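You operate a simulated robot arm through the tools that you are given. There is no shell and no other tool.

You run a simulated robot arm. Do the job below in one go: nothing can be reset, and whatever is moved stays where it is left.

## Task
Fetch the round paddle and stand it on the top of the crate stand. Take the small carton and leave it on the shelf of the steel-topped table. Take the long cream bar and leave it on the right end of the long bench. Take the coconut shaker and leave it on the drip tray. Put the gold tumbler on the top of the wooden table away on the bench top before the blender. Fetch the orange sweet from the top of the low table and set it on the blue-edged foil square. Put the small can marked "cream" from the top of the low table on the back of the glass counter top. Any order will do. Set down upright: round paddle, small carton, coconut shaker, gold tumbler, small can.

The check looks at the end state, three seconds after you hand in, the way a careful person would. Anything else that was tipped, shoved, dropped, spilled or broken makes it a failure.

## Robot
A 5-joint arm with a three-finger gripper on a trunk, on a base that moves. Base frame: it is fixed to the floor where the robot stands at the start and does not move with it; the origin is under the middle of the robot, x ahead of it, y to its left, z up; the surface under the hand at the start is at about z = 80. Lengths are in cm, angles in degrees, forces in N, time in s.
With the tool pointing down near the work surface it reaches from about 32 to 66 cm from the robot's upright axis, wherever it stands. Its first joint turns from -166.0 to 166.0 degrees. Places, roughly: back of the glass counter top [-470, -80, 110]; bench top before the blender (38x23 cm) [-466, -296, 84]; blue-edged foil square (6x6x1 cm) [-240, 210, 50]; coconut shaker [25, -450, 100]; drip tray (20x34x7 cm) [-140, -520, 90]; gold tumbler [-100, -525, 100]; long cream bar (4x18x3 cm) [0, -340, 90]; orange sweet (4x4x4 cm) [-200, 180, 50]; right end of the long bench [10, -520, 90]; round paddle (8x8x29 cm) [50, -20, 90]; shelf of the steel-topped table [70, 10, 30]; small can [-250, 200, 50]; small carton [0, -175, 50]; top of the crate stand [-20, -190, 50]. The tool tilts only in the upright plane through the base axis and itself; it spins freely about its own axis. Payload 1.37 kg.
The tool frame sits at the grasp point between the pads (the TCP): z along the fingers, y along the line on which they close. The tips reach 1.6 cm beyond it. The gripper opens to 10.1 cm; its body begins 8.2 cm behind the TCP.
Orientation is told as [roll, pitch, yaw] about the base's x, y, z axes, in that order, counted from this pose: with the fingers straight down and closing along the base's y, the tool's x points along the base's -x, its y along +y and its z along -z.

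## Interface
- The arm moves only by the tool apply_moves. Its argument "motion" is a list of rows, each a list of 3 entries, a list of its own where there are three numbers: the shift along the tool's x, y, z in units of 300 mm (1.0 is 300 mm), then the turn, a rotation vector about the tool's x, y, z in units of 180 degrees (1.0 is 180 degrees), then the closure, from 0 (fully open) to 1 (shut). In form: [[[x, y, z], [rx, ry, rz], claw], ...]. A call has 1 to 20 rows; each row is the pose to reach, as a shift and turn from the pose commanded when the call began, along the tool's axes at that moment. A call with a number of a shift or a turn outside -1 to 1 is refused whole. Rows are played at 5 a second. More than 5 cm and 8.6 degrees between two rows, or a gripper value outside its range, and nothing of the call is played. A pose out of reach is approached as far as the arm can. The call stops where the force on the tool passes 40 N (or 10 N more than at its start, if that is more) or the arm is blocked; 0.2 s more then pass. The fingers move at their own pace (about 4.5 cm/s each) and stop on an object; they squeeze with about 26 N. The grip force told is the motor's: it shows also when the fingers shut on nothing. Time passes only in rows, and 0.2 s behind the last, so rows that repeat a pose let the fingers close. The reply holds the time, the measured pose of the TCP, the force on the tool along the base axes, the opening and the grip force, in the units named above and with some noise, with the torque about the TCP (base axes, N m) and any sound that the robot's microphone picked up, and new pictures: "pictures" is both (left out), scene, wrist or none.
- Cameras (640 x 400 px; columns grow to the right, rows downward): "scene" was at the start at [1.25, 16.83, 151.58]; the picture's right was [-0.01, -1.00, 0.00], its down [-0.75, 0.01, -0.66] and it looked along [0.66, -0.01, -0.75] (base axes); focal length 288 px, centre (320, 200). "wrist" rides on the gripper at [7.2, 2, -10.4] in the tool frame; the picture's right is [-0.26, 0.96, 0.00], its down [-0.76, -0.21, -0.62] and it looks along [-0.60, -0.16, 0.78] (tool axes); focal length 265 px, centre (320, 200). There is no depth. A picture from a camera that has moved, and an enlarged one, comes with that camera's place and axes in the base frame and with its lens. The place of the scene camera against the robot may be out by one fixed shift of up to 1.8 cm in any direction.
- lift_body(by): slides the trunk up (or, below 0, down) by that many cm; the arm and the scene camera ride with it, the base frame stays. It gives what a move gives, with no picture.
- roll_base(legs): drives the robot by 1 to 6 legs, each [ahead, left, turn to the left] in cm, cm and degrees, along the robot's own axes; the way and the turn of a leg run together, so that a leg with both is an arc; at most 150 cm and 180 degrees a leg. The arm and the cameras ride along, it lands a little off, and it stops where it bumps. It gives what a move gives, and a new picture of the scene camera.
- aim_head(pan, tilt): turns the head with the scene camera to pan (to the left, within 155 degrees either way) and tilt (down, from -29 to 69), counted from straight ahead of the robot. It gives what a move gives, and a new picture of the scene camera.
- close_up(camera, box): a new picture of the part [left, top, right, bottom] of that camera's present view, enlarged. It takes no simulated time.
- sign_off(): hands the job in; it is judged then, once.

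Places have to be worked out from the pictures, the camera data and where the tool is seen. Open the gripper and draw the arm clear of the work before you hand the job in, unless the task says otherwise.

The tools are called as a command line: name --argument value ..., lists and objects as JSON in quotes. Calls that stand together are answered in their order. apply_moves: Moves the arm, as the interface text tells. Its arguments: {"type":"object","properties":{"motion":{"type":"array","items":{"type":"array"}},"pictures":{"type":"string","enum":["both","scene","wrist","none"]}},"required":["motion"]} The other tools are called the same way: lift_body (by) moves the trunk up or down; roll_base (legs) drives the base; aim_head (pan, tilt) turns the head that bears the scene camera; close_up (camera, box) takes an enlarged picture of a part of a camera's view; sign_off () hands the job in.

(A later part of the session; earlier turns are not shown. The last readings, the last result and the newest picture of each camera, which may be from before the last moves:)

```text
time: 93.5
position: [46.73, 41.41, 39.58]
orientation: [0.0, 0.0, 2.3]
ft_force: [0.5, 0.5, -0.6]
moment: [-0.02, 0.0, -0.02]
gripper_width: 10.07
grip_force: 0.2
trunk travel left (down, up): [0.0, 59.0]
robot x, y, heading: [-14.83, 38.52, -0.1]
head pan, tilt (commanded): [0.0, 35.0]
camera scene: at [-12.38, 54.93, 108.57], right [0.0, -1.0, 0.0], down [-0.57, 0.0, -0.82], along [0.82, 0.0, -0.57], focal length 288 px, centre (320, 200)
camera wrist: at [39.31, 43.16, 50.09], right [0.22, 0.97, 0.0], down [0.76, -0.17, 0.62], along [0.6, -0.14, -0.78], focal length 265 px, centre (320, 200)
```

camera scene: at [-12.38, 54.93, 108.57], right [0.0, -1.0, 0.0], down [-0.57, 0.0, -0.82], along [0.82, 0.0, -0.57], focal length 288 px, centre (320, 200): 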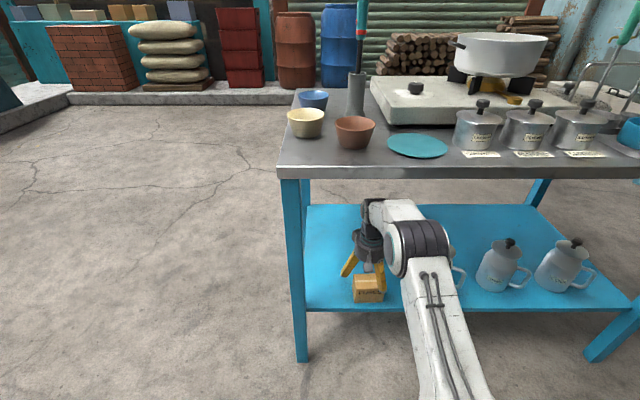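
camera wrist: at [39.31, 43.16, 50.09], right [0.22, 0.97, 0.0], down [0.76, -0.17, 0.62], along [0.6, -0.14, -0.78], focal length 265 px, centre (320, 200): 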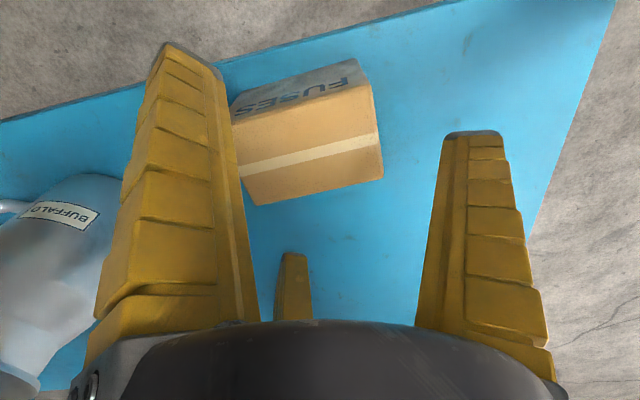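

The carton stands upright on the shelf, untouched by the mugs. I rise slightly and withdraw the hand from under the table.

apply_moves --motion '[[[0, 0, -0.06], [0, 0, 0], 0], [[0.12, 0, -0.06], [0, 0, 0], 0], [[0.26, 0, -0.06], [0, 0, 0], 0], [[0.4, 0, -0.06], [0, 0, 0], 0], [[0.54, 0, -0.06], [0, 0, 0], 0], [[0.66, 0, -0.06], [0, 0, 0], 0], [[0.66, 0, -0.06], [0, 0, 0], 0]]' --pictures "scene"

close_up --camera "scene" --box '[270, 180, 470, 330]'

roll_base --legs '[[-25, 0, 0]]'

lift_body --by 45

aim_head --pan 130 --tilt 20

```text
time: 95.1
position: [26.69, 40.59, 41.67]
orientation: [0.1, 0.0, 2.5]
ft_force: [0.0, 0.2, 0.1]
moment: [-0.03, -0.05, 0.04]
gripper_width: 10.07
grip_force: 0.1
trunk travel left (down, up): [0.0, 59.0]
robot x, y, heading: [-14.67, 37.76, -0.1]
head pan, tilt (commanded): [0.0, 35.0]
camera scene: at [-12.39, 54.93, 108.57], right [0.0, -1.0, 0.0], down [-0.57, 0.0, -0.82], along [0.82, 0.0, -0.57], focal length 288 px, centre (320, 200)
```

scene: 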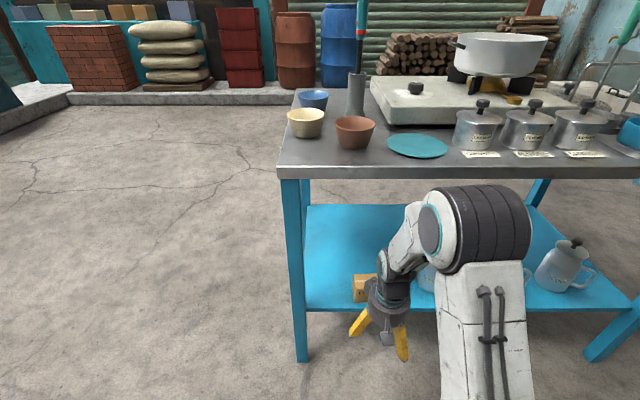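

```text
2.67 times, centred on (370, 255) of scene
camera zoom: at [-12.39, 54.93, 108.57], right [0.0, -1.0, 0.0], down [-0.57, 0.0, -0.82], along [0.82, 0.0, -0.57], focal length 768 px, centre (187, 53)
```

zoom: 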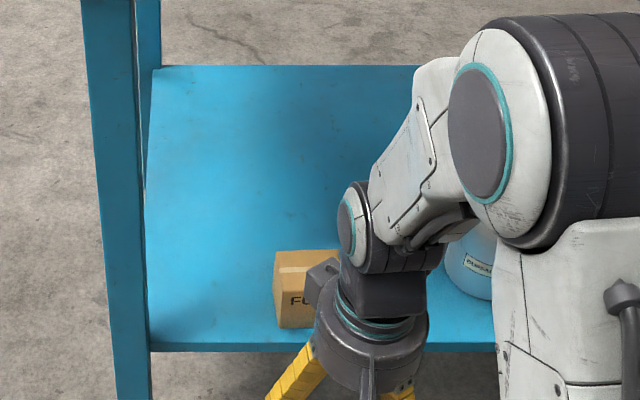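

```text
time: 97.0
position: [1.85, 40.68, 41.61]
orientation: [0.0, 0.0, 2.7]
ft_force: [-0.2, 0.5, -0.2]
moment: [-0.01, -0.04, 0.03]
gripper_width: 10.09
grip_force: 0.0
trunk travel left (down, up): [0.0, 59.0]
robot x, y, heading: [-39.4, 38.04, 0.0]
head pan, tilt (commanded): [0.0, 35.0]
camera scene: at [-37.3, 54.92, 108.57], right [0.0, -1.0, 0.0], down [-0.57, 0.0, -0.82], along [0.82, 0.0, -0.57], focal length 288 px, centre (320, 200)
```

scene: 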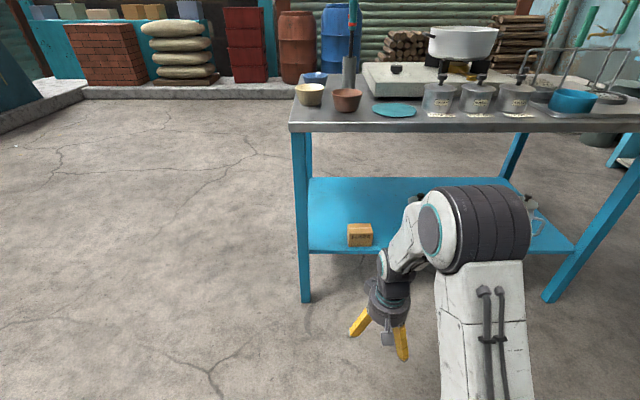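

```text
refused: 45 is not a number from -40 to 40
```

```text
time: 99.1
position: [1.96, 40.73, 41.5]
orientation: [0.1, 0.0, 2.6]
ft_force: [0.8, -0.4, 0.3]
moment: [-0.02, 0.02, -0.01]
gripper_width: 10.07
grip_force: 0.0
trunk travel left (down, up): [0.0, 59.0]
robot x, y, heading: [-39.68, 38.28, -0.0]
head pan, tilt (commanded): [130.0, 20.0]
camera scene: at [-52.1, 62.03, 110.96], right [0.77, 0.64, 0.0], down [0.22, -0.26, -0.94], along [-0.6, 0.72, -0.34], focal length 288 px, centre (320, 200)
```

scene: 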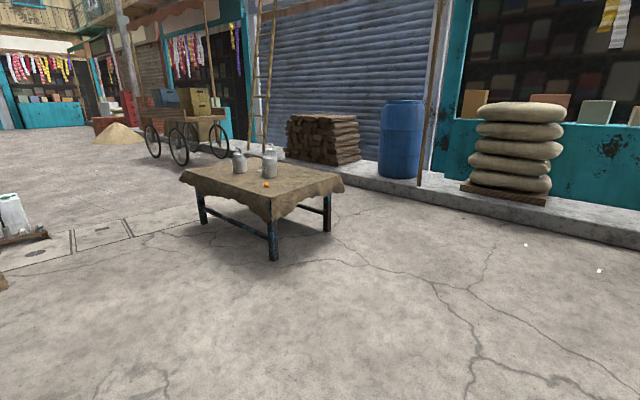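

The carton is upright on the shelf and the low table is in view at about x -268…-160, y 150…228. I raise the trunk, turn left, and drive around the big pan toward that table.

lift_body --by 38

roll_base --legs '[[0, 0, 90], [65, 0, 0], [0, 100, 0]]'

aim_head --pan 35 --tilt 30

```text
time: 102.7
position: [1.99, 40.77, 79.61]
orientation: [0.0, 0.1, 2.7]
ft_force: [-0.1, -0.5, -0.9]
moment: [-0.01, -0.02, 0.0]
gripper_width: 10.06
grip_force: 0.1
trunk travel left (down, up): [-38.0, 21.0]
robot x, y, heading: [-39.91, 38.37, 0.1]
head pan, tilt (commanded): [130.0, 20.0]
```

```text
time: 114.9
position: [-141.12, 145.34, 79.6]
orientation: [0.1, 0.0, 91.2]
ft_force: [-0.8, -0.6, 0.4]
moment: [-0.01, 0.01, 0.0]
gripper_width: 10.05
grip_force: 0.0
trunk travel left (down, up): [-38.0, 21.0]
robot x, y, heading: [-139.49, 103.87, 88.6]
head pan, tilt (commanded): [130.0, 20.0]
camera scene: at [-164.9, 91.63, 148.95], right [-0.63, 0.78, 0.0], down [0.27, 0.21, -0.94], along [-0.73, -0.59, -0.34], focal length 288 px, centre (320, 200)
```

scene: 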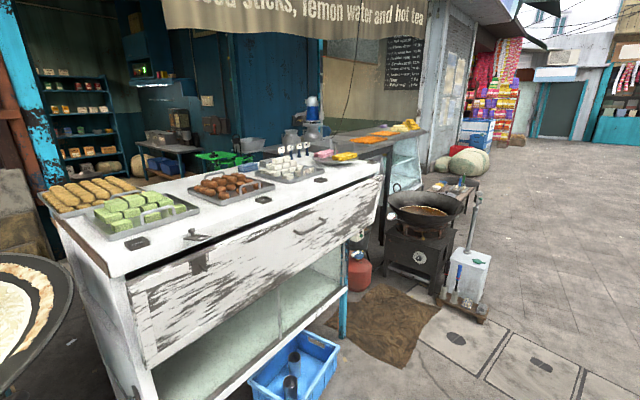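

```text
time: 116.6
position: [-141.19, 145.15, 79.54]
orientation: [0.0, 0.0, 91.3]
ft_force: [0.0, -0.7, -0.8]
moment: [-0.01, 0.0, -0.03]
gripper_width: 10.08
grip_force: 0.1
trunk travel left (down, up): [-38.0, 21.0]
robot x, y, heading: [-139.71, 103.97, 88.9]
head pan, tilt (commanded): [35.0, 30.0]
camera scene: at [-162.68, 104.98, 147.35], right [0.83, 0.56, 0.0], down [0.28, -0.41, -0.87], along [-0.48, 0.72, -0.5], focal length 288 px, centre (320, 200)
```

scene: 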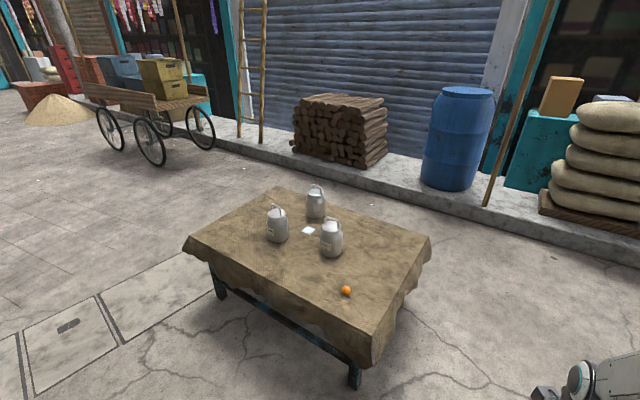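

Three cans, one foil square and the orange sweet are on the low table. I enlarge them to read the labels.

close_up --camera "scene" --box '[250, 170, 370, 270]'

close_up --camera "scene" --box '[180, 170, 440, 390]'

```text
4.00 times, centred on (310, 220) of scene
camera zoom: at [-162.68, 104.98, 147.35], right [0.83, 0.56, 0.0], down [0.28, -0.41, -0.87], along [-0.48, 0.72, -0.5], focal length 1153 px, centre (360, 120)
```

zoom: 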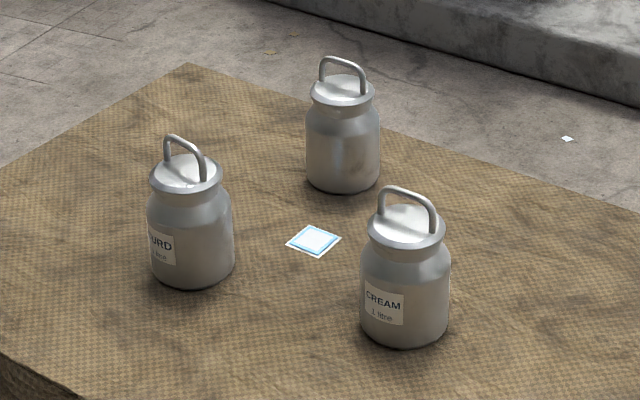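

```text
1.82 times, centred on (310, 280) of scene
camera zoom: at [-162.68, 104.98, 147.35], right [0.83, 0.56, 0.0], down [0.28, -0.41, -0.87], along [-0.48, 0.72, -0.5], focal length 524 px, centre (338, 54)
```

zoom: 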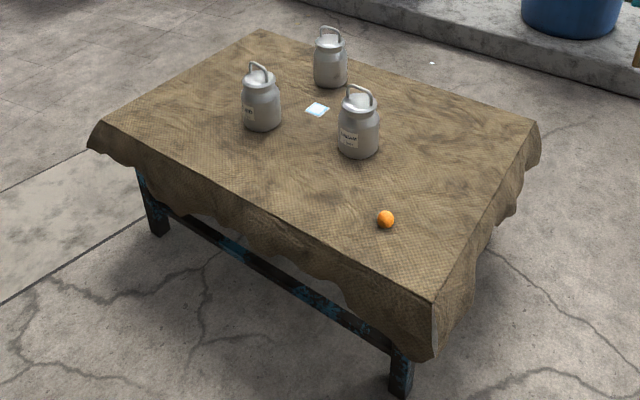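

The right-hand can reads CREAM at about (-219, 200); sweet ≈ (-202, 184), blue-edged foil ≈ (-242, 212); the table's near edge is at y ≈ 171. I raise a bit for safety and drive to stand in front of the table's near side.

lift_body --by 10

roll_base --legs '[[0, 78, 1], [22, 0, 0]]'

aim_head --pan 5 --tilt 50

```text
time: 118.0
position: [-141.15, 145.31, 89.54]
orientation: [0.0, 0.0, 91.3]
ft_force: [0.4, 0.4, -1.0]
moment: [-0.02, 0.02, -0.02]
gripper_width: 10.06
grip_force: 0.0
trunk travel left (down, up): [-48.0, 11.0]
robot x, y, heading: [-139.35, 103.49, 89.0]
head pan, tilt (commanded): [35.0, 30.0]
```

```text
time: 123.5
position: [-221.28, 168.25, 89.49]
orientation: [0.1, 0.0, 91.8]
ft_force: [0.0, 0.6, -0.3]
moment: [-0.02, -0.01, -0.01]
gripper_width: 10.09
grip_force: 0.1
trunk travel left (down, up): [-48.0, 11.0]
robot x, y, heading: [-218.84, 126.82, 88.9]
head pan, tilt (commanded): [35.0, 30.0]
camera scene: at [-242.42, 127.9, 157.35], right [0.83, 0.56, 0.0], down [0.28, -0.41, -0.87], along [-0.49, 0.71, -0.5], focal length 288 px, centre (320, 200)
```

scene: 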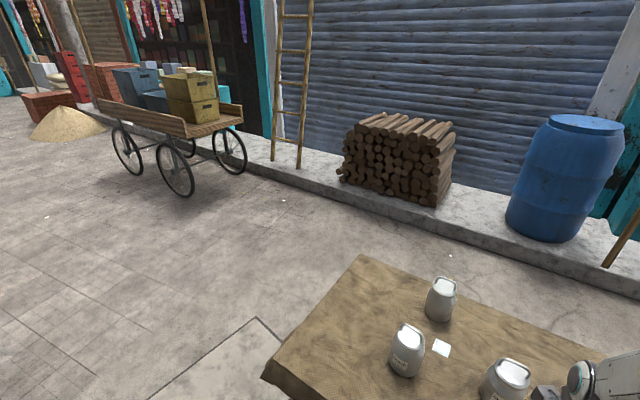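

```text
time: 124.5
position: [-221.25, 168.28, 89.57]
orientation: [0.0, -0.1, 91.8]
ft_force: [0.1, 0.1, 0.2]
moment: [0.0, 0.02, 0.04]
gripper_width: 10.09
grip_force: 0.0
trunk travel left (down, up): [-48.0, 11.0]
robot x, y, heading: [-218.96, 126.51, 89.0]
head pan, tilt (commanded): [5.0, 50.0]
camera scene: at [-237.9, 128.02, 154.4], right [1.0, 0.08, 0.0], down [0.06, -0.76, -0.64], along [-0.05, 0.64, -0.77], focal length 288 px, centre (320, 200)
```

scene: 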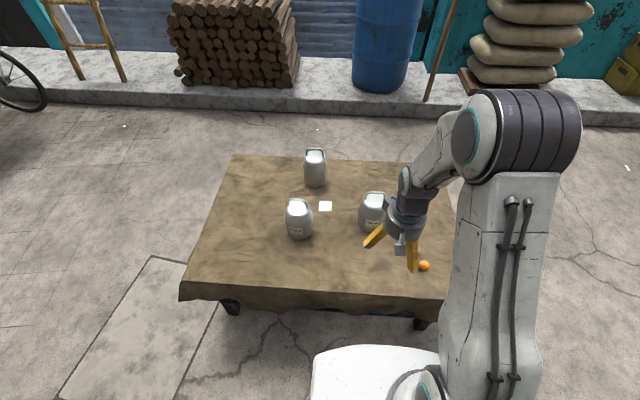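

Foil ≈ (-242, 210.6), sweet ≈ (-202, 183.3), table near edge y ≈ 172. I edge the base 10 cm ahead and 3 cm left so all three targets come into reach.

roll_base --legs '[[10, 3, 0]]'

aim_head --pan 0 --tilt 60

```text
time: 125.6
position: [-223.98, 178.36, 89.52]
orientation: [-0.1, 0.1, 91.7]
ft_force: [-0.2, 1.1, -0.4]
moment: [-0.02, -0.02, 0.01]
gripper_width: 10.08
grip_force: 0.0
trunk travel left (down, up): [-48.0, 11.0]
robot x, y, heading: [-222.22, 136.71, 89.5]
head pan, tilt (commanded): [5.0, 50.0]
camera scene: at [-240.75, 138.18, 154.39], right [1.0, 0.07, 0.0], down [0.06, -0.76, -0.64], along [-0.05, 0.64, -0.77], focal length 288 px, centre (320, 200)
```

scene: 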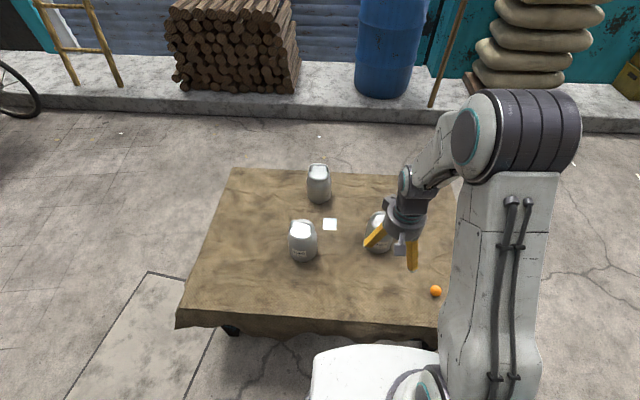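

```text
time: 126.4
position: [-224.07, 178.25, 89.65]
orientation: [0.0, -0.1, 91.7]
ft_force: [0.8, -0.4, 0.4]
moment: [0.0, 0.01, -0.01]
gripper_width: 10.07
grip_force: 0.1
trunk travel left (down, up): [-48.0, 11.0]
robot x, y, heading: [-222.13, 137.11, 89.3]
head pan, tilt (commanded): [0.0, 60.0]
camera scene: at [-240.06, 137.06, 153.14], right [1.0, -0.01, 0.0], down [-0.01, -0.87, -0.5], along [0.01, 0.5, -0.87], focal length 288 px, centre (320, 200)
```

scene: 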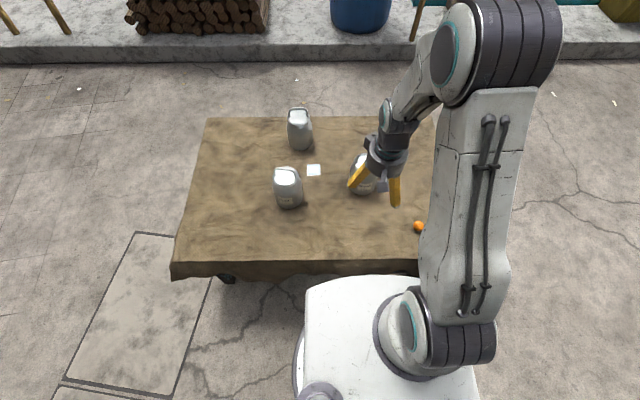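

The sweet is at about (-202, 182.5). I move the hand over to it and lower to look with the wrist camera.

apply_moves --motion '[[[0.016, -0.12, 0.08], [0, 0, 0], 0], [[0.033, -0.24, 0.16], [0, 0, 0], 0], [[0.05, -0.365, 0.24], [0, 0, 0], 0], [[0.066, -0.49, 0.32], [0, 0, 0], 0], [[0.083, -0.61, 0.4], [0, 0, 0], 0], [[0.099, -0.73, 0.487], [0, 0, 0], 0], [[0.099, -0.73, 0.487], [0, 0, 0], 0]]' --pictures "wrist"

close_up --camera "wrist" --box '[220, 0, 460, 250]'

```text
time: 128.0
position: [-201.97, 175.97, 74.98]
orientation: [0.0, -0.1, 91.8]
ft_force: [0.1, 0.3, 0.2]
moment: [0.01, 0.0, 0.01]
gripper_width: 10.06
grip_force: 0.1
trunk travel left (down, up): [-48.0, 11.0]
robot x, y, heading: [-221.94, 136.73, 89.5]
head pan, tilt (commanded): [0.0, 60.0]
camera wrist: at [-203.76, 168.67, 85.63], right [-0.97, 0.23, 0.0], down [0.18, 0.76, 0.62], along [0.15, 0.6, -0.78], focal length 265 px, centre (320, 200)
```

wrist: 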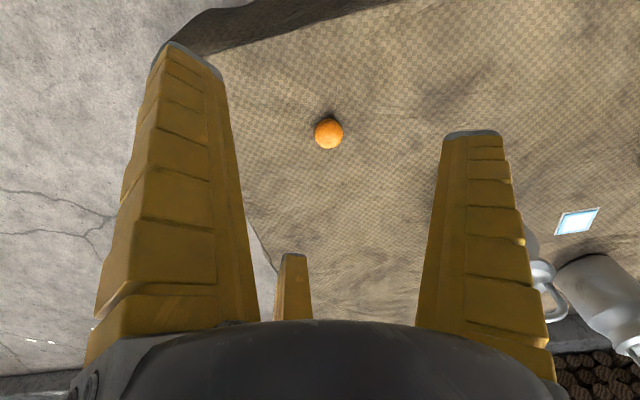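

```text
1.60 times, centred on (340, 125) of wrist
camera zoom: at [-203.76, 168.67, 85.63], right [-0.97, 0.23, 0.0], down [0.18, 0.76, 0.62], along [0.15, 0.6, -0.78], focal length 425 px, centre (288, 320)
```

zoom: 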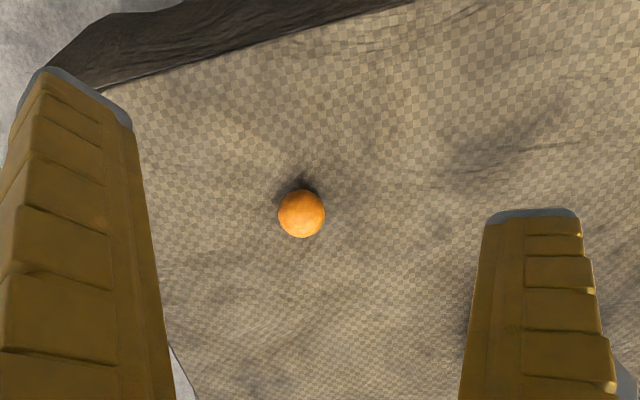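

The wrist view puts the sweet's centre at about (-201.1, 183.5, 52), radius 2 cm. I descend over it, pausing above for a check.

apply_moves --motion '[[[-0.06, -0.009, 0.14], [0, 0, 0], 0], [[-0.125, -0.018, 0.28], [0, 0, 0], 0], [[-0.19, -0.027, 0.42], [0, 0, 0], 0], [[-0.25, -0.0365, 0.55], [0, 0, 0], 0], [[-0.25, -0.0365, 0.55], [0, 0, 0], 0]]' --pictures "wrist"

```text
time: 129.2
position: [-201.14, 183.39, 58.61]
orientation: [0.0, 0.1, 91.7]
ft_force: [0.5, -0.6, -1.0]
moment: [0.01, 0.0, 0.02]
gripper_width: 10.09
grip_force: 0.0
trunk travel left (down, up): [-48.0, 11.0]
robot x, y, heading: [-222.12, 136.44, 89.4]
head pan, tilt (commanded): [0.0, 60.0]
camera wrist: at [-202.96, 176.23, 69.1], right [-0.97, 0.24, 0.0], down [0.18, 0.76, 0.62], along [0.15, 0.6, -0.78], focal length 265 px, centre (320, 200)
```

wrist: 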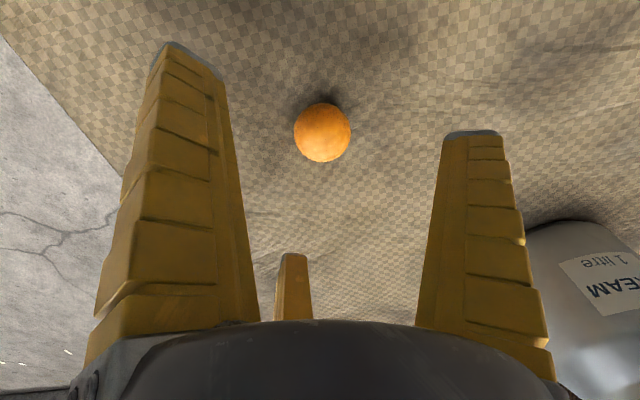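

Refined centre (-201.2, 183.7, 51.7). I go down the last 6.4 cm and close on the sweet.

apply_moves --motion '[[[-0.01, 0, 0.08], [0, 0, 0], 0], [[-0.01, 0, 0.15], [0, 0, 0], 0], [[-0.01, 0, 0.21], [0, 0, 0], 0], [[-0.01, 0, 0.21], [0, 0, 0], 0], [[-0.01, 0, 0.21], [0, 0, 0], 1], [[-0.01, 0, 0.21], [0, 0, 0], 1], [[-0.01, 0, 0.21], [0, 0, 0], 1], [[-0.01, 0, 0.21], [0, 0, 0], 1], [[-0.01, 0, 0.21], [0, 0, 0], 1], [[-0.01, 0, 0.21], [0, 0, 0], 1], [[-0.01, 0, 0.21], [0, 0, 0], 1]]' --pictures "wrist"

```text
time: 131.6
position: [-201.24, 183.83, 52.27]
orientation: [0.0, 0.0, 91.7]
ft_force: [0.1, -1.2, 5.7]
moment: [-0.05, 0.01, -0.02]
gripper_width: 3.3
grip_force: 25.3
trunk travel left (down, up): [-48.0, 11.0]
robot x, y, heading: [-221.92, 137.02, 89.2]
head pan, tilt (commanded): [0.0, 60.0]
camera wrist: at [-202.99, 176.64, 62.82], right [-0.97, 0.24, 0.0], down [0.18, 0.76, 0.62], along [0.15, 0.6, -0.78], focal length 265 px, centre (320, 200)
```

wrist: 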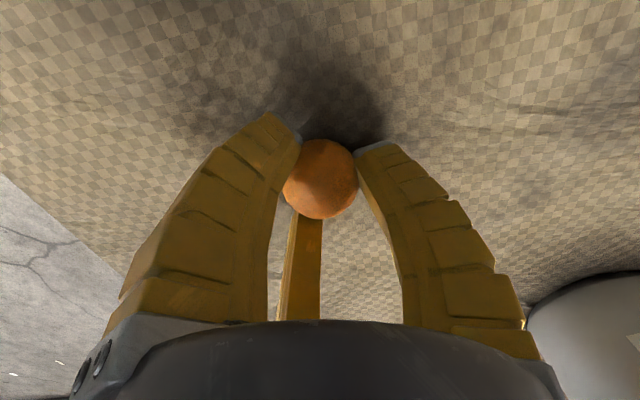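

The sweet is gripped (width 3.3, 25 N), its centre about 0.6 cm below the TCP. I lift it above the cans' height and carry it toward the foil, keeping the wrist camera facing ahead to locate the foil.

apply_moves --motion '[[[0, 0, -0.05], [0, 0, 0], 1], [[0, 0, -0.2], [0, 0, 0], 1], [[0, 0, -0.35], [0, 0, 0], 1], [[0, 0, -0.5], [0, 0, 0], 1], [[0, 0, -0.65], [0, 0, 0], 1], [[0, 0, -0.8], [0, 0, 0], 1], [[0, 0, -0.95], [0, 0, 0], 1], [[0, 0, -1.0], [0, 0, 0], 1], [[0, 0.15, -1.0], [0, 0, 0], 1], [[0, 0.3, -1.0], [0, 0, 0], 1], [[0, 0.45, -1.0], [0, 0, 0], 1], [[-0.05, 0.6, -1.0], [0, 0, 0], 1], [[-0.1, 0.75, -1.0], [0, 0, 0], 1], [[-0.15, 0.9, -1.0], [0, 0, 0], 1], [[-0.2, 1.0, -1.0], [0, 0, 0], 1]]' --pictures "wrist"

apply_moves --motion '[[[-0.1, 0.08, 0], [0, 0, 0], 1], [[-0.2, 0.16, 0], [0, 0, 0], 1], [[-0.28, 0.21, 0], [0, 0, 0], 1], [[-0.28, 0.21, 0], [0, 0, 0], 1]]' --pictures "both"

```text
time: 134.8
position: [-231.49, 188.85, 82.16]
orientation: [-0.1, 0.0, 91.7]
ft_force: [-0.4, -0.4, -0.3]
moment: [0.01, 0.04, 0.0]
gripper_width: 3.2
grip_force: 25.9
trunk travel left (down, up): [-48.0, 11.0]
robot x, y, heading: [-221.96, 137.11, 89.4]
head pan, tilt (commanded): [0.0, 60.0]
camera wrist: at [-233.19, 181.6, 92.74], right [-0.97, 0.24, 0.0], down [0.18, 0.76, 0.62], along [0.15, 0.6, -0.78], focal length 265 px, centre (320, 200)
```

wrist: 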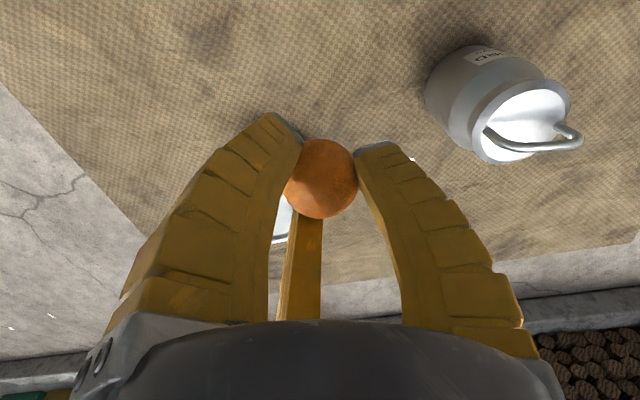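

```text
time: 135.8
position: [-237.86, 197.2, 82.14]
orientation: [0.1, 0.2, 91.7]
ft_force: [-0.1, 0.4, 0.3]
moment: [0.0, -0.02, 0.0]
gripper_width: 3.2
grip_force: 25.5
trunk travel left (down, up): [-48.0, 11.0]
robot x, y, heading: [-222.11, 136.86, 89.3]
head pan, tilt (commanded): [0.0, 60.0]
camera scene: at [-240.07, 137.06, 153.14], right [1.0, -0.01, 0.0], down [-0.01, -0.87, -0.5], along [0.01, 0.5, -0.87], focal length 288 px, centre (320, 200)
camera wrist: at [-239.73, 189.98, 92.73], right [-0.97, 0.24, 0.0], down [0.18, 0.76, 0.62], along [0.15, 0.6, -0.78], focal length 265 px, centre (320, 200)
```

scene: 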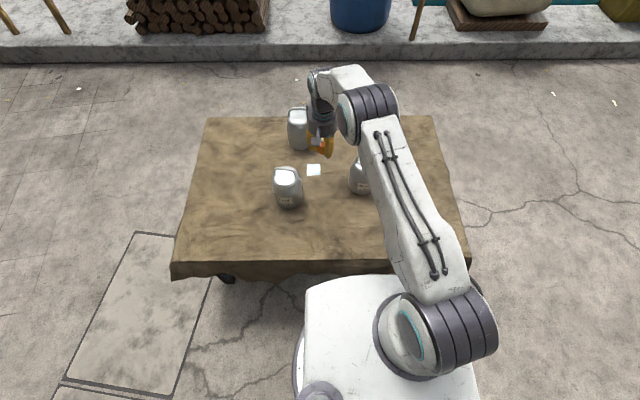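
wrist: 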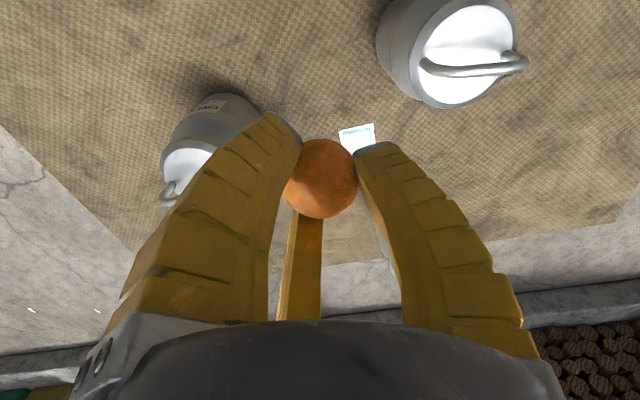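

close_up --camera "wrist" --box '[280, 90, 420, 190]'

close_up --camera "scene" --box '[260, 90, 400, 220]'

```text
4.00 times, centred on (350, 140) of wrist
camera zoom: at [-239.73, 189.98, 92.73], right [-0.97, 0.24, 0.0], down [0.18, 0.76, 0.62], along [0.15, 0.6, -0.78], focal length 1062 px, centre (200, 440)
```

zoom: 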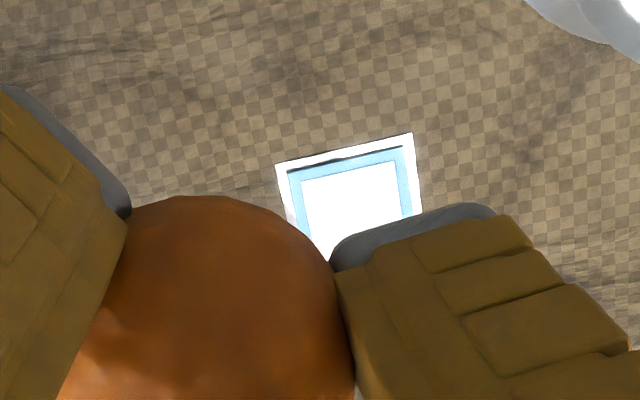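

```text
3.08 times, centred on (330, 155) of scene
camera zoom: at [-240.07, 137.06, 153.14], right [1.0, -0.01, 0.0], down [-0.01, -0.87, -0.5], along [0.01, 0.5, -0.87], focal length 887 px, centre (289, 338)
```

zoom: 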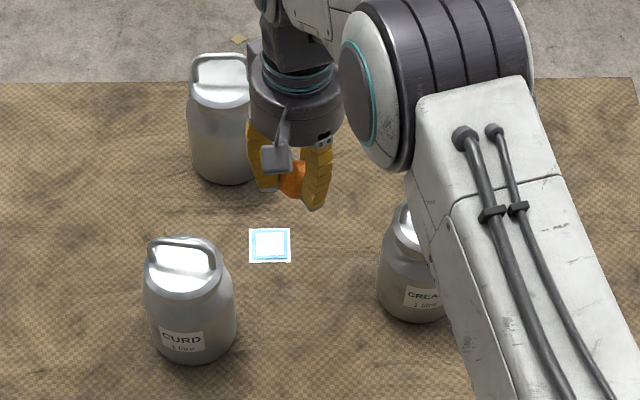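

Foil centre ≈ (-241.1, 211.7). It lies beyond straight-down reach, so I spin the hand so that two fingers will be lowest when tilted, then tilt 36° forward while moving over the foil, staying above can height.

apply_moves --motion '[[[0, 0, -0.01], [0, 0, 0.043], 1], [[0, 0, -0.02], [0, 0, 0.086], 1], [[0, 0, -0.03], [0, 0, 0.1291], 1], [[0, 0, -0.04], [0, 0, 0.1721], 1], [[0, 0, -0.05], [0, 0, 0.2151], 1], [[0, 0, -0.06], [0, 0, 0.2582], 1], [[0, 0, -0.067], [0, 0, 0.3012], 1], [[0, 0, -0.067], [0, 0, 0.3442], 1], [[0, 0, -0.067], [0, 0, 0.3873], 1], [[0, 0, -0.067], [0, 0, 0.4303], 1], [[0, 0, -0.067], [0, 0, 0.4303], 1]]' --pictures "none"

apply_moves --motion '[[[-0.002, 0.054, 0], [-0.0222, 0, 0], 1], [[-0.003, 0.108, 0], [-0.0444, 0, 0], 1], [[-0.005, 0.161, 0], [-0.0667, 0, 0], 1], [[-0.007, 0.215, 0], [-0.0889, 0, 0], 1], [[-0.008, 0.269, 0], [-0.1111, 0, 0], 1], [[-0.01, 0.323, 0], [-0.1333, 0, 0], 1], [[-0.012, 0.376, 0], [-0.1556, 0, 0], 1], [[-0.013, 0.43, 0], [-0.1778, 0, 0], 1], [[-0.015, 0.484, 0], [-0.2, 0, 0], 1], [[-0.015, 0.484, 0], [-0.2, 0, 0], 1]]' --pictures "both"

```text
time: 138.2
position: [-237.86, 197.06, 84.02]
orientation: [0.0, -0.1, 14.2]
ft_force: [-0.7, -0.1, -0.3]
moment: [0.03, 0.02, 0.02]
gripper_width: 3.19
grip_force: 26.3
trunk travel left (down, up): [-48.0, 11.0]
robot x, y, heading: [-222.09, 136.43, 89.3]
head pan, tilt (commanded): [0.0, 60.0]
```

```text
time: 140.4
position: [-240.83, 211.3, 84.24]
orientation: [36.0, 0.5, 14.7]
ft_force: [0.1, 0.6, -1.3]
moment: [-0.01, -0.03, 0.0]
gripper_width: 3.16
grip_force: 26.2
trunk travel left (down, up): [-48.0, 11.0]
robot x, y, heading: [-222.08, 136.86, 89.4]
head pan, tilt (commanded): [0.0, 60.0]
camera scene: at [-240.07, 137.06, 153.14], right [1.0, -0.01, 0.0], down [-0.01, -0.87, -0.5], along [0.01, 0.5, -0.87], focal length 288 px, centre (320, 200)
camera wrist: at [-246.57, 205.23, 94.07], right [0.06, 0.82, 0.56], down [0.87, -0.32, 0.37], along [0.49, 0.47, -0.74], focal length 265 px, centre (320, 200)
```

scene: 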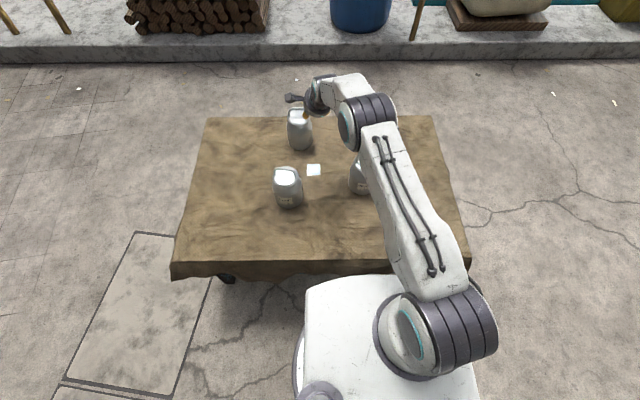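
wrist: 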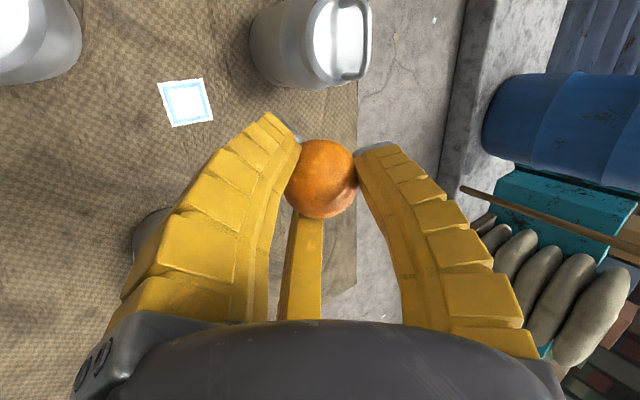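

The sweet hangs right above the foil centre (wrist view: foil at (-241.3, 211.6)). I lower the trunk straight down 26 cm and check.

lift_body --by -26

apply_moves --motion '[[[0, 0, 0], [0, 0, 0], 1]]' --pictures "both"

```text
time: 143.0
position: [-240.84, 211.24, 58.18]
orientation: [36.0, 0.6, 14.8]
ft_force: [-0.2, 0.1, -0.2]
moment: [0.02, -0.02, -0.03]
gripper_width: 3.16
grip_force: 26.3
trunk travel left (down, up): [-22.0, 37.0]
robot x, y, heading: [-221.96, 136.66, 89.3]
head pan, tilt (commanded): [0.0, 60.0]
```

```text
time: 143.4
position: [-240.88, 211.27, 58.21]
orientation: [36.0, 0.4, 14.7]
ft_force: [0.2, 0.2, -0.1]
moment: [0.01, -0.01, 0.01]
gripper_width: 3.18
grip_force: 26.0
trunk travel left (down, up): [-22.0, 37.0]
robot x, y, heading: [-221.72, 136.65, 89.2]
head pan, tilt (commanded): [0.0, 60.0]
camera scene: at [-240.06, 137.06, 127.14], right [1.0, -0.01, 0.0], down [-0.01, -0.87, -0.5], along [0.01, 0.5, -0.87], focal length 288 px, centre (320, 200)
camera wrist: at [-246.58, 205.2, 68.06], right [0.06, 0.82, 0.56], down [0.87, -0.32, 0.37], along [0.49, 0.47, -0.74], focal length 265 px, centre (320, 200)
```

scene: 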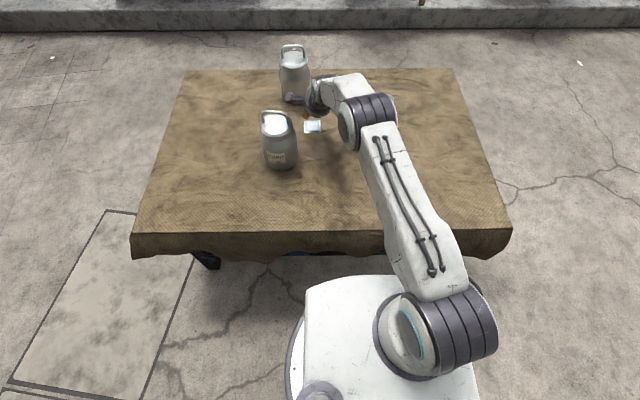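
wrist: 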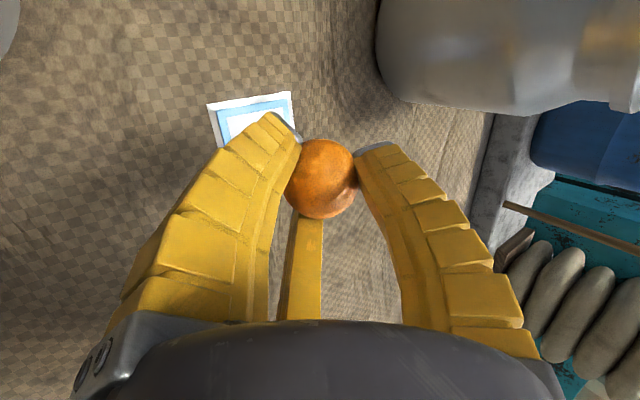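

The sweet is about 0.4 cm right of the foil centre (-241.3, 211.8). I correct that and lower further.

apply_moves --motion '[[[0.013, 0, 0], [0, 0, 0], 1], [[0.013, 0, 0], [0, 0, 0], 1]]' --pictures "none"

lift_body --by -3.5

apply_moves --motion '[[[0, 0, 0], [0, 0, 0], 1]]' --pictures "wrist"

```text
time: 144.0
position: [-241.2, 211.17, 58.31]
orientation: [35.9, 0.6, 14.9]
ft_force: [0.0, 0.3, -0.8]
moment: [0.0, -0.02, 0.01]
gripper_width: 3.17
grip_force: 26.1
trunk travel left (down, up): [-22.0, 37.0]
robot x, y, heading: [-221.64, 136.83, 89.2]
head pan, tilt (commanded): [0.0, 60.0]
```

```text
time: 144.8
position: [-241.21, 211.1, 54.83]
orientation: [36.1, 0.7, 14.8]
ft_force: [0.8, 0.2, -0.7]
moment: [0.0, -0.02, 0.0]
gripper_width: 3.17
grip_force: 26.0
trunk travel left (down, up): [-18.5, 40.5]
robot x, y, heading: [-221.74, 136.82, 89.1]
head pan, tilt (commanded): [0.0, 60.0]
```

```text
time: 145.2
position: [-241.16, 211.15, 54.77]
orientation: [36.0, 0.6, 14.7]
ft_force: [0.1, 0.1, 0.6]
moment: [-0.02, 0.02, 0.01]
gripper_width: 3.17
grip_force: 25.7
trunk travel left (down, up): [-18.5, 40.5]
robot x, y, heading: [-221.92, 136.85, 89.4]
head pan, tilt (commanded): [0.0, 60.0]
camera wrist: at [-246.87, 205.07, 64.6], right [0.06, 0.82, 0.56], down [0.87, -0.32, 0.37], along [0.49, 0.47, -0.74], focal length 265 px, centre (320, 200)
```

wrist: 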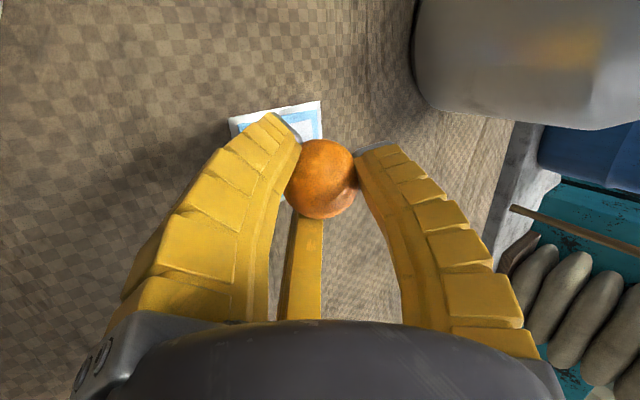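

apply_moves --motion '[[[0, -0.0098, 0.0135], [0, 0, 0], 1], [[0, -0.0196, 0.027], [0, 0, 0], 1], [[0, -0.0196, 0.027], [0, 0, 0], 1]]' --pictures "none"

apply_moves --motion '[[[0, -0.0049, 0.0067], [0, 0, 0], 1], [[0, -0.0098, 0.0135], [0, 0, 0], 1], [[0, -0.0098, 0.0135], [0, 0, 0], 1]]' --pictures "wrist"

```text
time: 146.0
position: [-241.15, 211.25, 53.84]
orientation: [36.0, 0.7, 14.8]
ft_force: [0.4, 0.9, -0.6]
moment: [0.0, 0.01, -0.01]
gripper_width: 3.19
grip_force: 25.9
trunk travel left (down, up): [-18.5, 40.5]
robot x, y, heading: [-221.83, 137.17, 89.3]
head pan, tilt (commanded): [0.0, 60.0]
```

```text
time: 146.8
position: [-241.18, 211.16, 53.32]
orientation: [36.0, 0.7, 14.8]
ft_force: [0.3, 0.5, -0.5]
moment: [-0.01, -0.03, -0.01]
gripper_width: 3.16
grip_force: 25.6
trunk travel left (down, up): [-18.5, 40.5]
robot x, y, heading: [-221.93, 136.52, 89.1]
head pan, tilt (commanded): [0.0, 60.0]
camera wrist: at [-246.89, 205.05, 63.1], right [0.06, 0.82, 0.56], down [0.87, -0.32, 0.37], along [0.49, 0.47, -0.74], focal length 265 px, centre (320, 200)
```

wrist: 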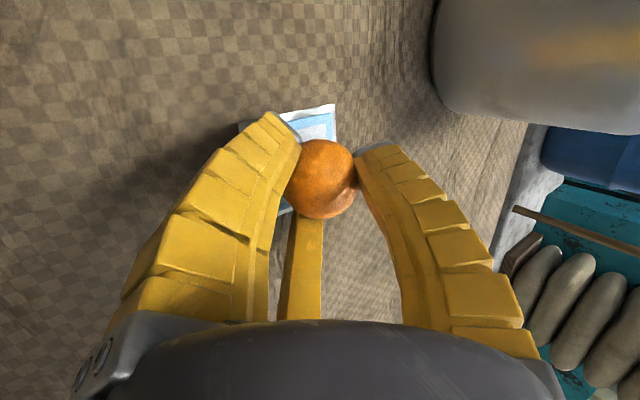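

apply_moves --motion '[[[0, -0.0049, 0.0067], [0, 0, 0], 1], [[0, -0.0078, 0.0108], [0, 0, 0], 1], [[0, -0.0078, 0.0108], [0, 0, 0], 1]]' --pictures "none"

apply_moves --motion '[[[0, -0.0049, 0.0067], [0, 0, 0], 1], [[0, -0.0078, 0.0108], [0, 0, 0], 1], [[0, -0.0078, 0.0108], [0, 0, 0], 1]]' --pictures "none"

```text
time: 147.6
position: [-241.14, 211.22, 52.86]
orientation: [36.0, 0.7, 14.8]
ft_force: [0.5, 0.4, -1.0]
moment: [-0.01, -0.03, -0.02]
gripper_width: 3.18
grip_force: 25.5
trunk travel left (down, up): [-18.5, 40.5]
robot x, y, heading: [-221.95, 136.85, 89.3]
head pan, tilt (commanded): [0.0, 60.0]
```

```text
time: 148.4
position: [-241.27, 211.38, 52.69]
orientation: [36.1, 0.7, 14.8]
ft_force: [-0.1, 0.3, 8.3]
moment: [0.05, 0.05, 0.02]
gripper_width: 3.29
grip_force: 26.4
trunk travel left (down, up): [-18.5, 40.5]
robot x, y, heading: [-221.76, 136.73, 89.4]
head pan, tilt (commanded): [0.0, 60.0]
```

Contact: 8.3 N upward. I open the fingers only partly with a slight rise, then back out along the tool axis.

apply_moves --motion '[[[0, 0.002, -0.0027], [0, 0, 0], 0.6], [[0, 0.0039, -0.0054], [0, 0, 0], 0.52], [[0, 0.0059, -0.0081], [0, 0, 0], 0.46], [[0, 0.0059, -0.0081], [0, 0, 0], 0.42], [[0, 0.0059, -0.0081], [0, 0, 0], 0.42], [[0, 0.0059, -0.03], [0, 0, 0], 0.4], [[0, 0.0059, -0.08], [0, 0, 0], 0.4], [[0, 0.0059, -0.15], [0, 0, 0], 0.4], [[0, 0.0059, -0.25], [0, 0, 0], 0.4], [[0, 0.0059, -0.25], [0, 0, 0], 0.4]]' --pictures "both"

```text
time: 150.6
position: [-239.8, 207.03, 58.73]
orientation: [36.0, 0.6, 14.9]
ft_force: [-0.3, -0.6, 0.5]
moment: [-0.03, 0.02, 0.0]
gripper_width: 6.39
grip_force: 2.6
trunk travel left (down, up): [-18.5, 40.5]
robot x, y, heading: [-222.1, 136.77, 89.3]
head pan, tilt (commanded): [0.0, 60.0]
camera scene: at [-240.06, 137.04, 123.64], right [1.0, -0.01, 0.0], down [-0.01, -0.87, -0.5], along [0.01, 0.5, -0.87], focal length 288 px, centre (320, 200)
camera wrist: at [-245.59, 200.89, 68.48], right [0.06, 0.82, 0.56], down [0.87, -0.32, 0.37], along [0.49, 0.47, -0.74], focal length 265 px, centre (320, 200)
```

scene: 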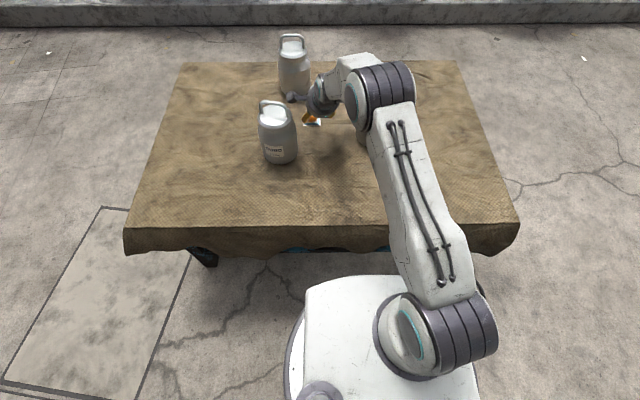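
wrist: 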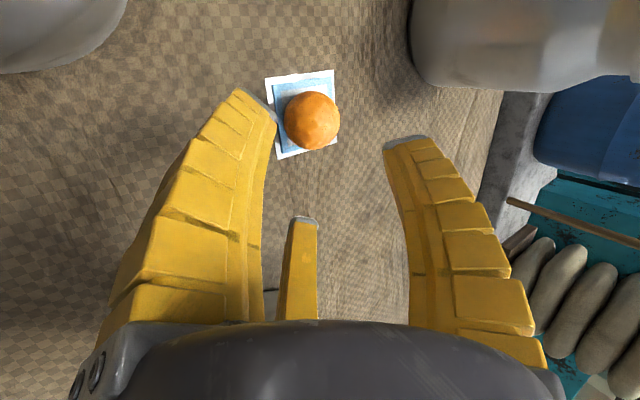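

The sweet rests on the foil, about 0.9 cm from its centre and fully inside it. I lift the hand straight up clear of the cans.

lift_body --by 28

apply_moves --motion '[[[0, -0.04, 0], [0.0222, 0, 0], 0.3], [[0, -0.08, 0], [0.0444, 0, 0], 0.2], [[0, -0.12, 0], [0.0667, 0, 0], 0.1], [[0, -0.16, 0], [0.0889, 0, 0], 0], [[0, -0.2, 0], [0.1111, 0, 0], 0], [[0, -0.24, 0], [0.1333, 0, 0], 0], [[0, -0.28, 0], [0.1556, 0, 0], 0], [[0, -0.32, 0], [0.1778, 0, 0], 0], [[0, -0.36, 0], [0.2, 0, 0], 0], [[0, -0.36, 0], [0.2, 0, 0], 0]]' --pictures "both"

```text
time: 153.4
position: [-239.87, 207.04, 86.63]
orientation: [36.0, 0.7, 14.7]
ft_force: [-0.2, 0.1, 0.1]
moment: [0.01, -0.01, 0.0]
gripper_width: 6.4
grip_force: 2.8
trunk travel left (down, up): [-46.5, 12.5]
robot x, y, heading: [-221.83, 136.46, 89.2]
head pan, tilt (commanded): [0.0, 60.0]
```

```text
time: 155.7
position: [-237.66, 198.59, 80.25]
orientation: [0.0, 0.0, 14.8]
ft_force: [-0.5, -1.0, 0.0]
moment: [-0.02, 0.01, 0.02]
gripper_width: 10.04
grip_force: 0.1
trunk travel left (down, up): [-46.5, 12.5]
robot x, y, heading: [-221.71, 136.69, 89.3]
head pan, tilt (commanded): [0.0, 60.0]
camera scene: at [-240.07, 137.05, 151.64], right [1.0, -0.01, 0.0], down [-0.01, -0.87, -0.5], along [0.01, 0.5, -0.87], focal length 288 px, centre (320, 200)
camera wrist: at [-245.23, 198.73, 90.79], right [0.01, 1.0, 0.0], down [0.78, -0.01, 0.62], along [0.62, -0.01, -0.78], focal length 265 px, centre (320, 200)
```

scene: 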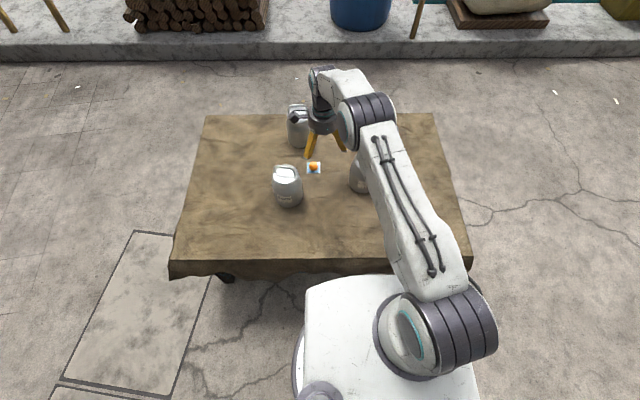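
wrist: 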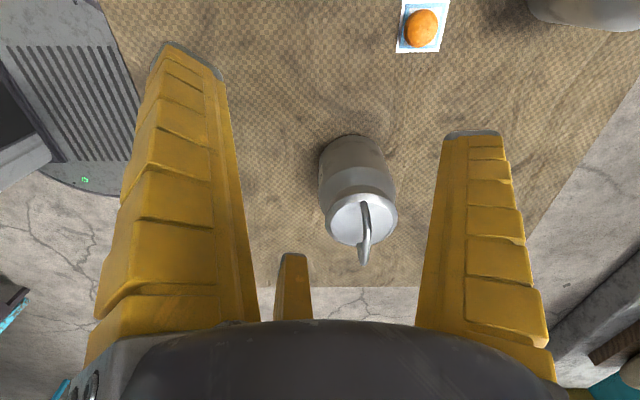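

Hand is vertical and clear. I enlarge the wrist view of the CREAM can to measure its lid, neck and handle.

close_up --camera "wrist" --box '[290, 110, 430, 280]'

close_up --camera "scene" --box '[255, 90, 395, 220]'

```text
2.35 times, centred on (360, 195) of wrist
camera zoom: at [-245.23, 198.73, 90.79], right [0.01, 1.0, 0.0], down [0.78, -0.01, 0.62], along [0.62, -0.01, -0.78], focal length 624 px, centre (226, 212)
```

zoom: 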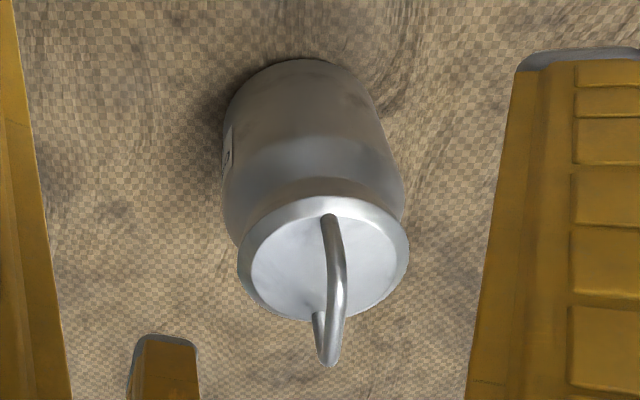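

```text
3.08 times, centred on (325, 155) of scene
camera zoom: at [-240.07, 137.05, 151.64], right [1.0, -0.01, 0.0], down [-0.01, -0.87, -0.5], along [0.01, 0.5, -0.87], focal length 887 px, centre (305, 338)
```

zoom: 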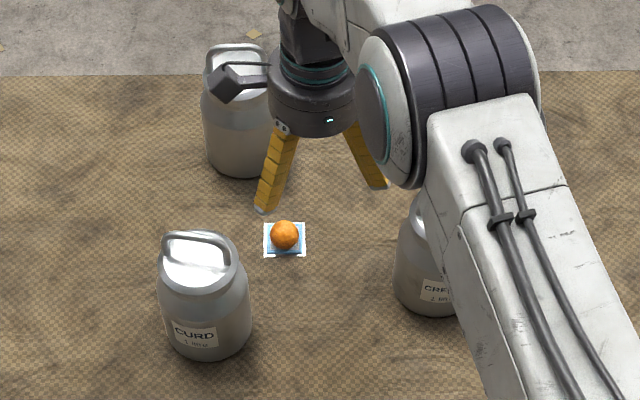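

The CREAM can's lid is about 9.3 cm wide at z ≈ 66.5, with a handle loop (plane along x) centred near (-222, 203.6), top z ≈ 71. I plan to hook the handle: I align the closing direction across the loop with a 10° forward tilt for reach and look again.

apply_moves --motion '[[[-0.086, 0.011, -0.02], [-0.0139, -0.0018, 0.0206], 0], [[-0.173, 0.022, -0.04], [-0.0278, -0.0036, 0.0411], 0], [[-0.26, 0.033, -0.067], [-0.0416, -0.0054, 0.0617], 0], [[-0.346, 0.043, -0.067], [-0.0555, -0.0072, 0.0822], 0], [[-0.346, 0.043, -0.067], [-0.0555, -0.0072, 0.0822], 0]]' --pictures "wrist"

close_up --camera "wrist" --box '[240, 50, 420, 230]'

```text
time: 156.8
position: [-227.94, 202.38, 82.19]
orientation: [9.7, 1.0, -0.1]
ft_force: [-0.5, 0.2, -0.6]
moment: [0.01, 0.01, 0.0]
gripper_width: 10.07
grip_force: 0.0
trunk travel left (down, up): [-46.5, 12.5]
robot x, y, heading: [-221.44, 137.01, 89.3]
head pan, tilt (commanded): [0.0, 60.0]
camera wrist: at [-235.03, 202.62, 92.98], right [0.27, 0.95, 0.16], down [0.77, -0.31, 0.56], along [0.58, -0.03, -0.81], focal length 265 px, centre (320, 200)
```

wrist: 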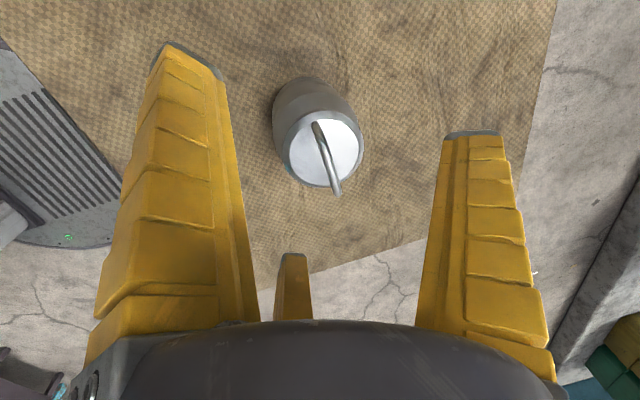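

```text
2.22 times, centred on (330, 140) of wrist
camera zoom: at [-235.03, 202.62, 92.98], right [0.27, 0.95, 0.16], down [0.77, -0.31, 0.56], along [0.58, -0.03, -0.81], focal length 590 px, centre (298, 333)
```

zoom: 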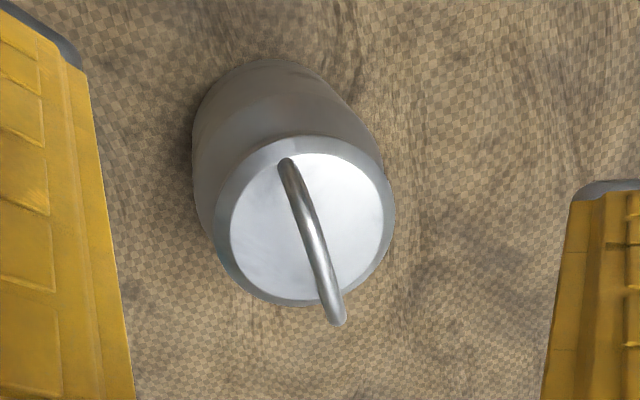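

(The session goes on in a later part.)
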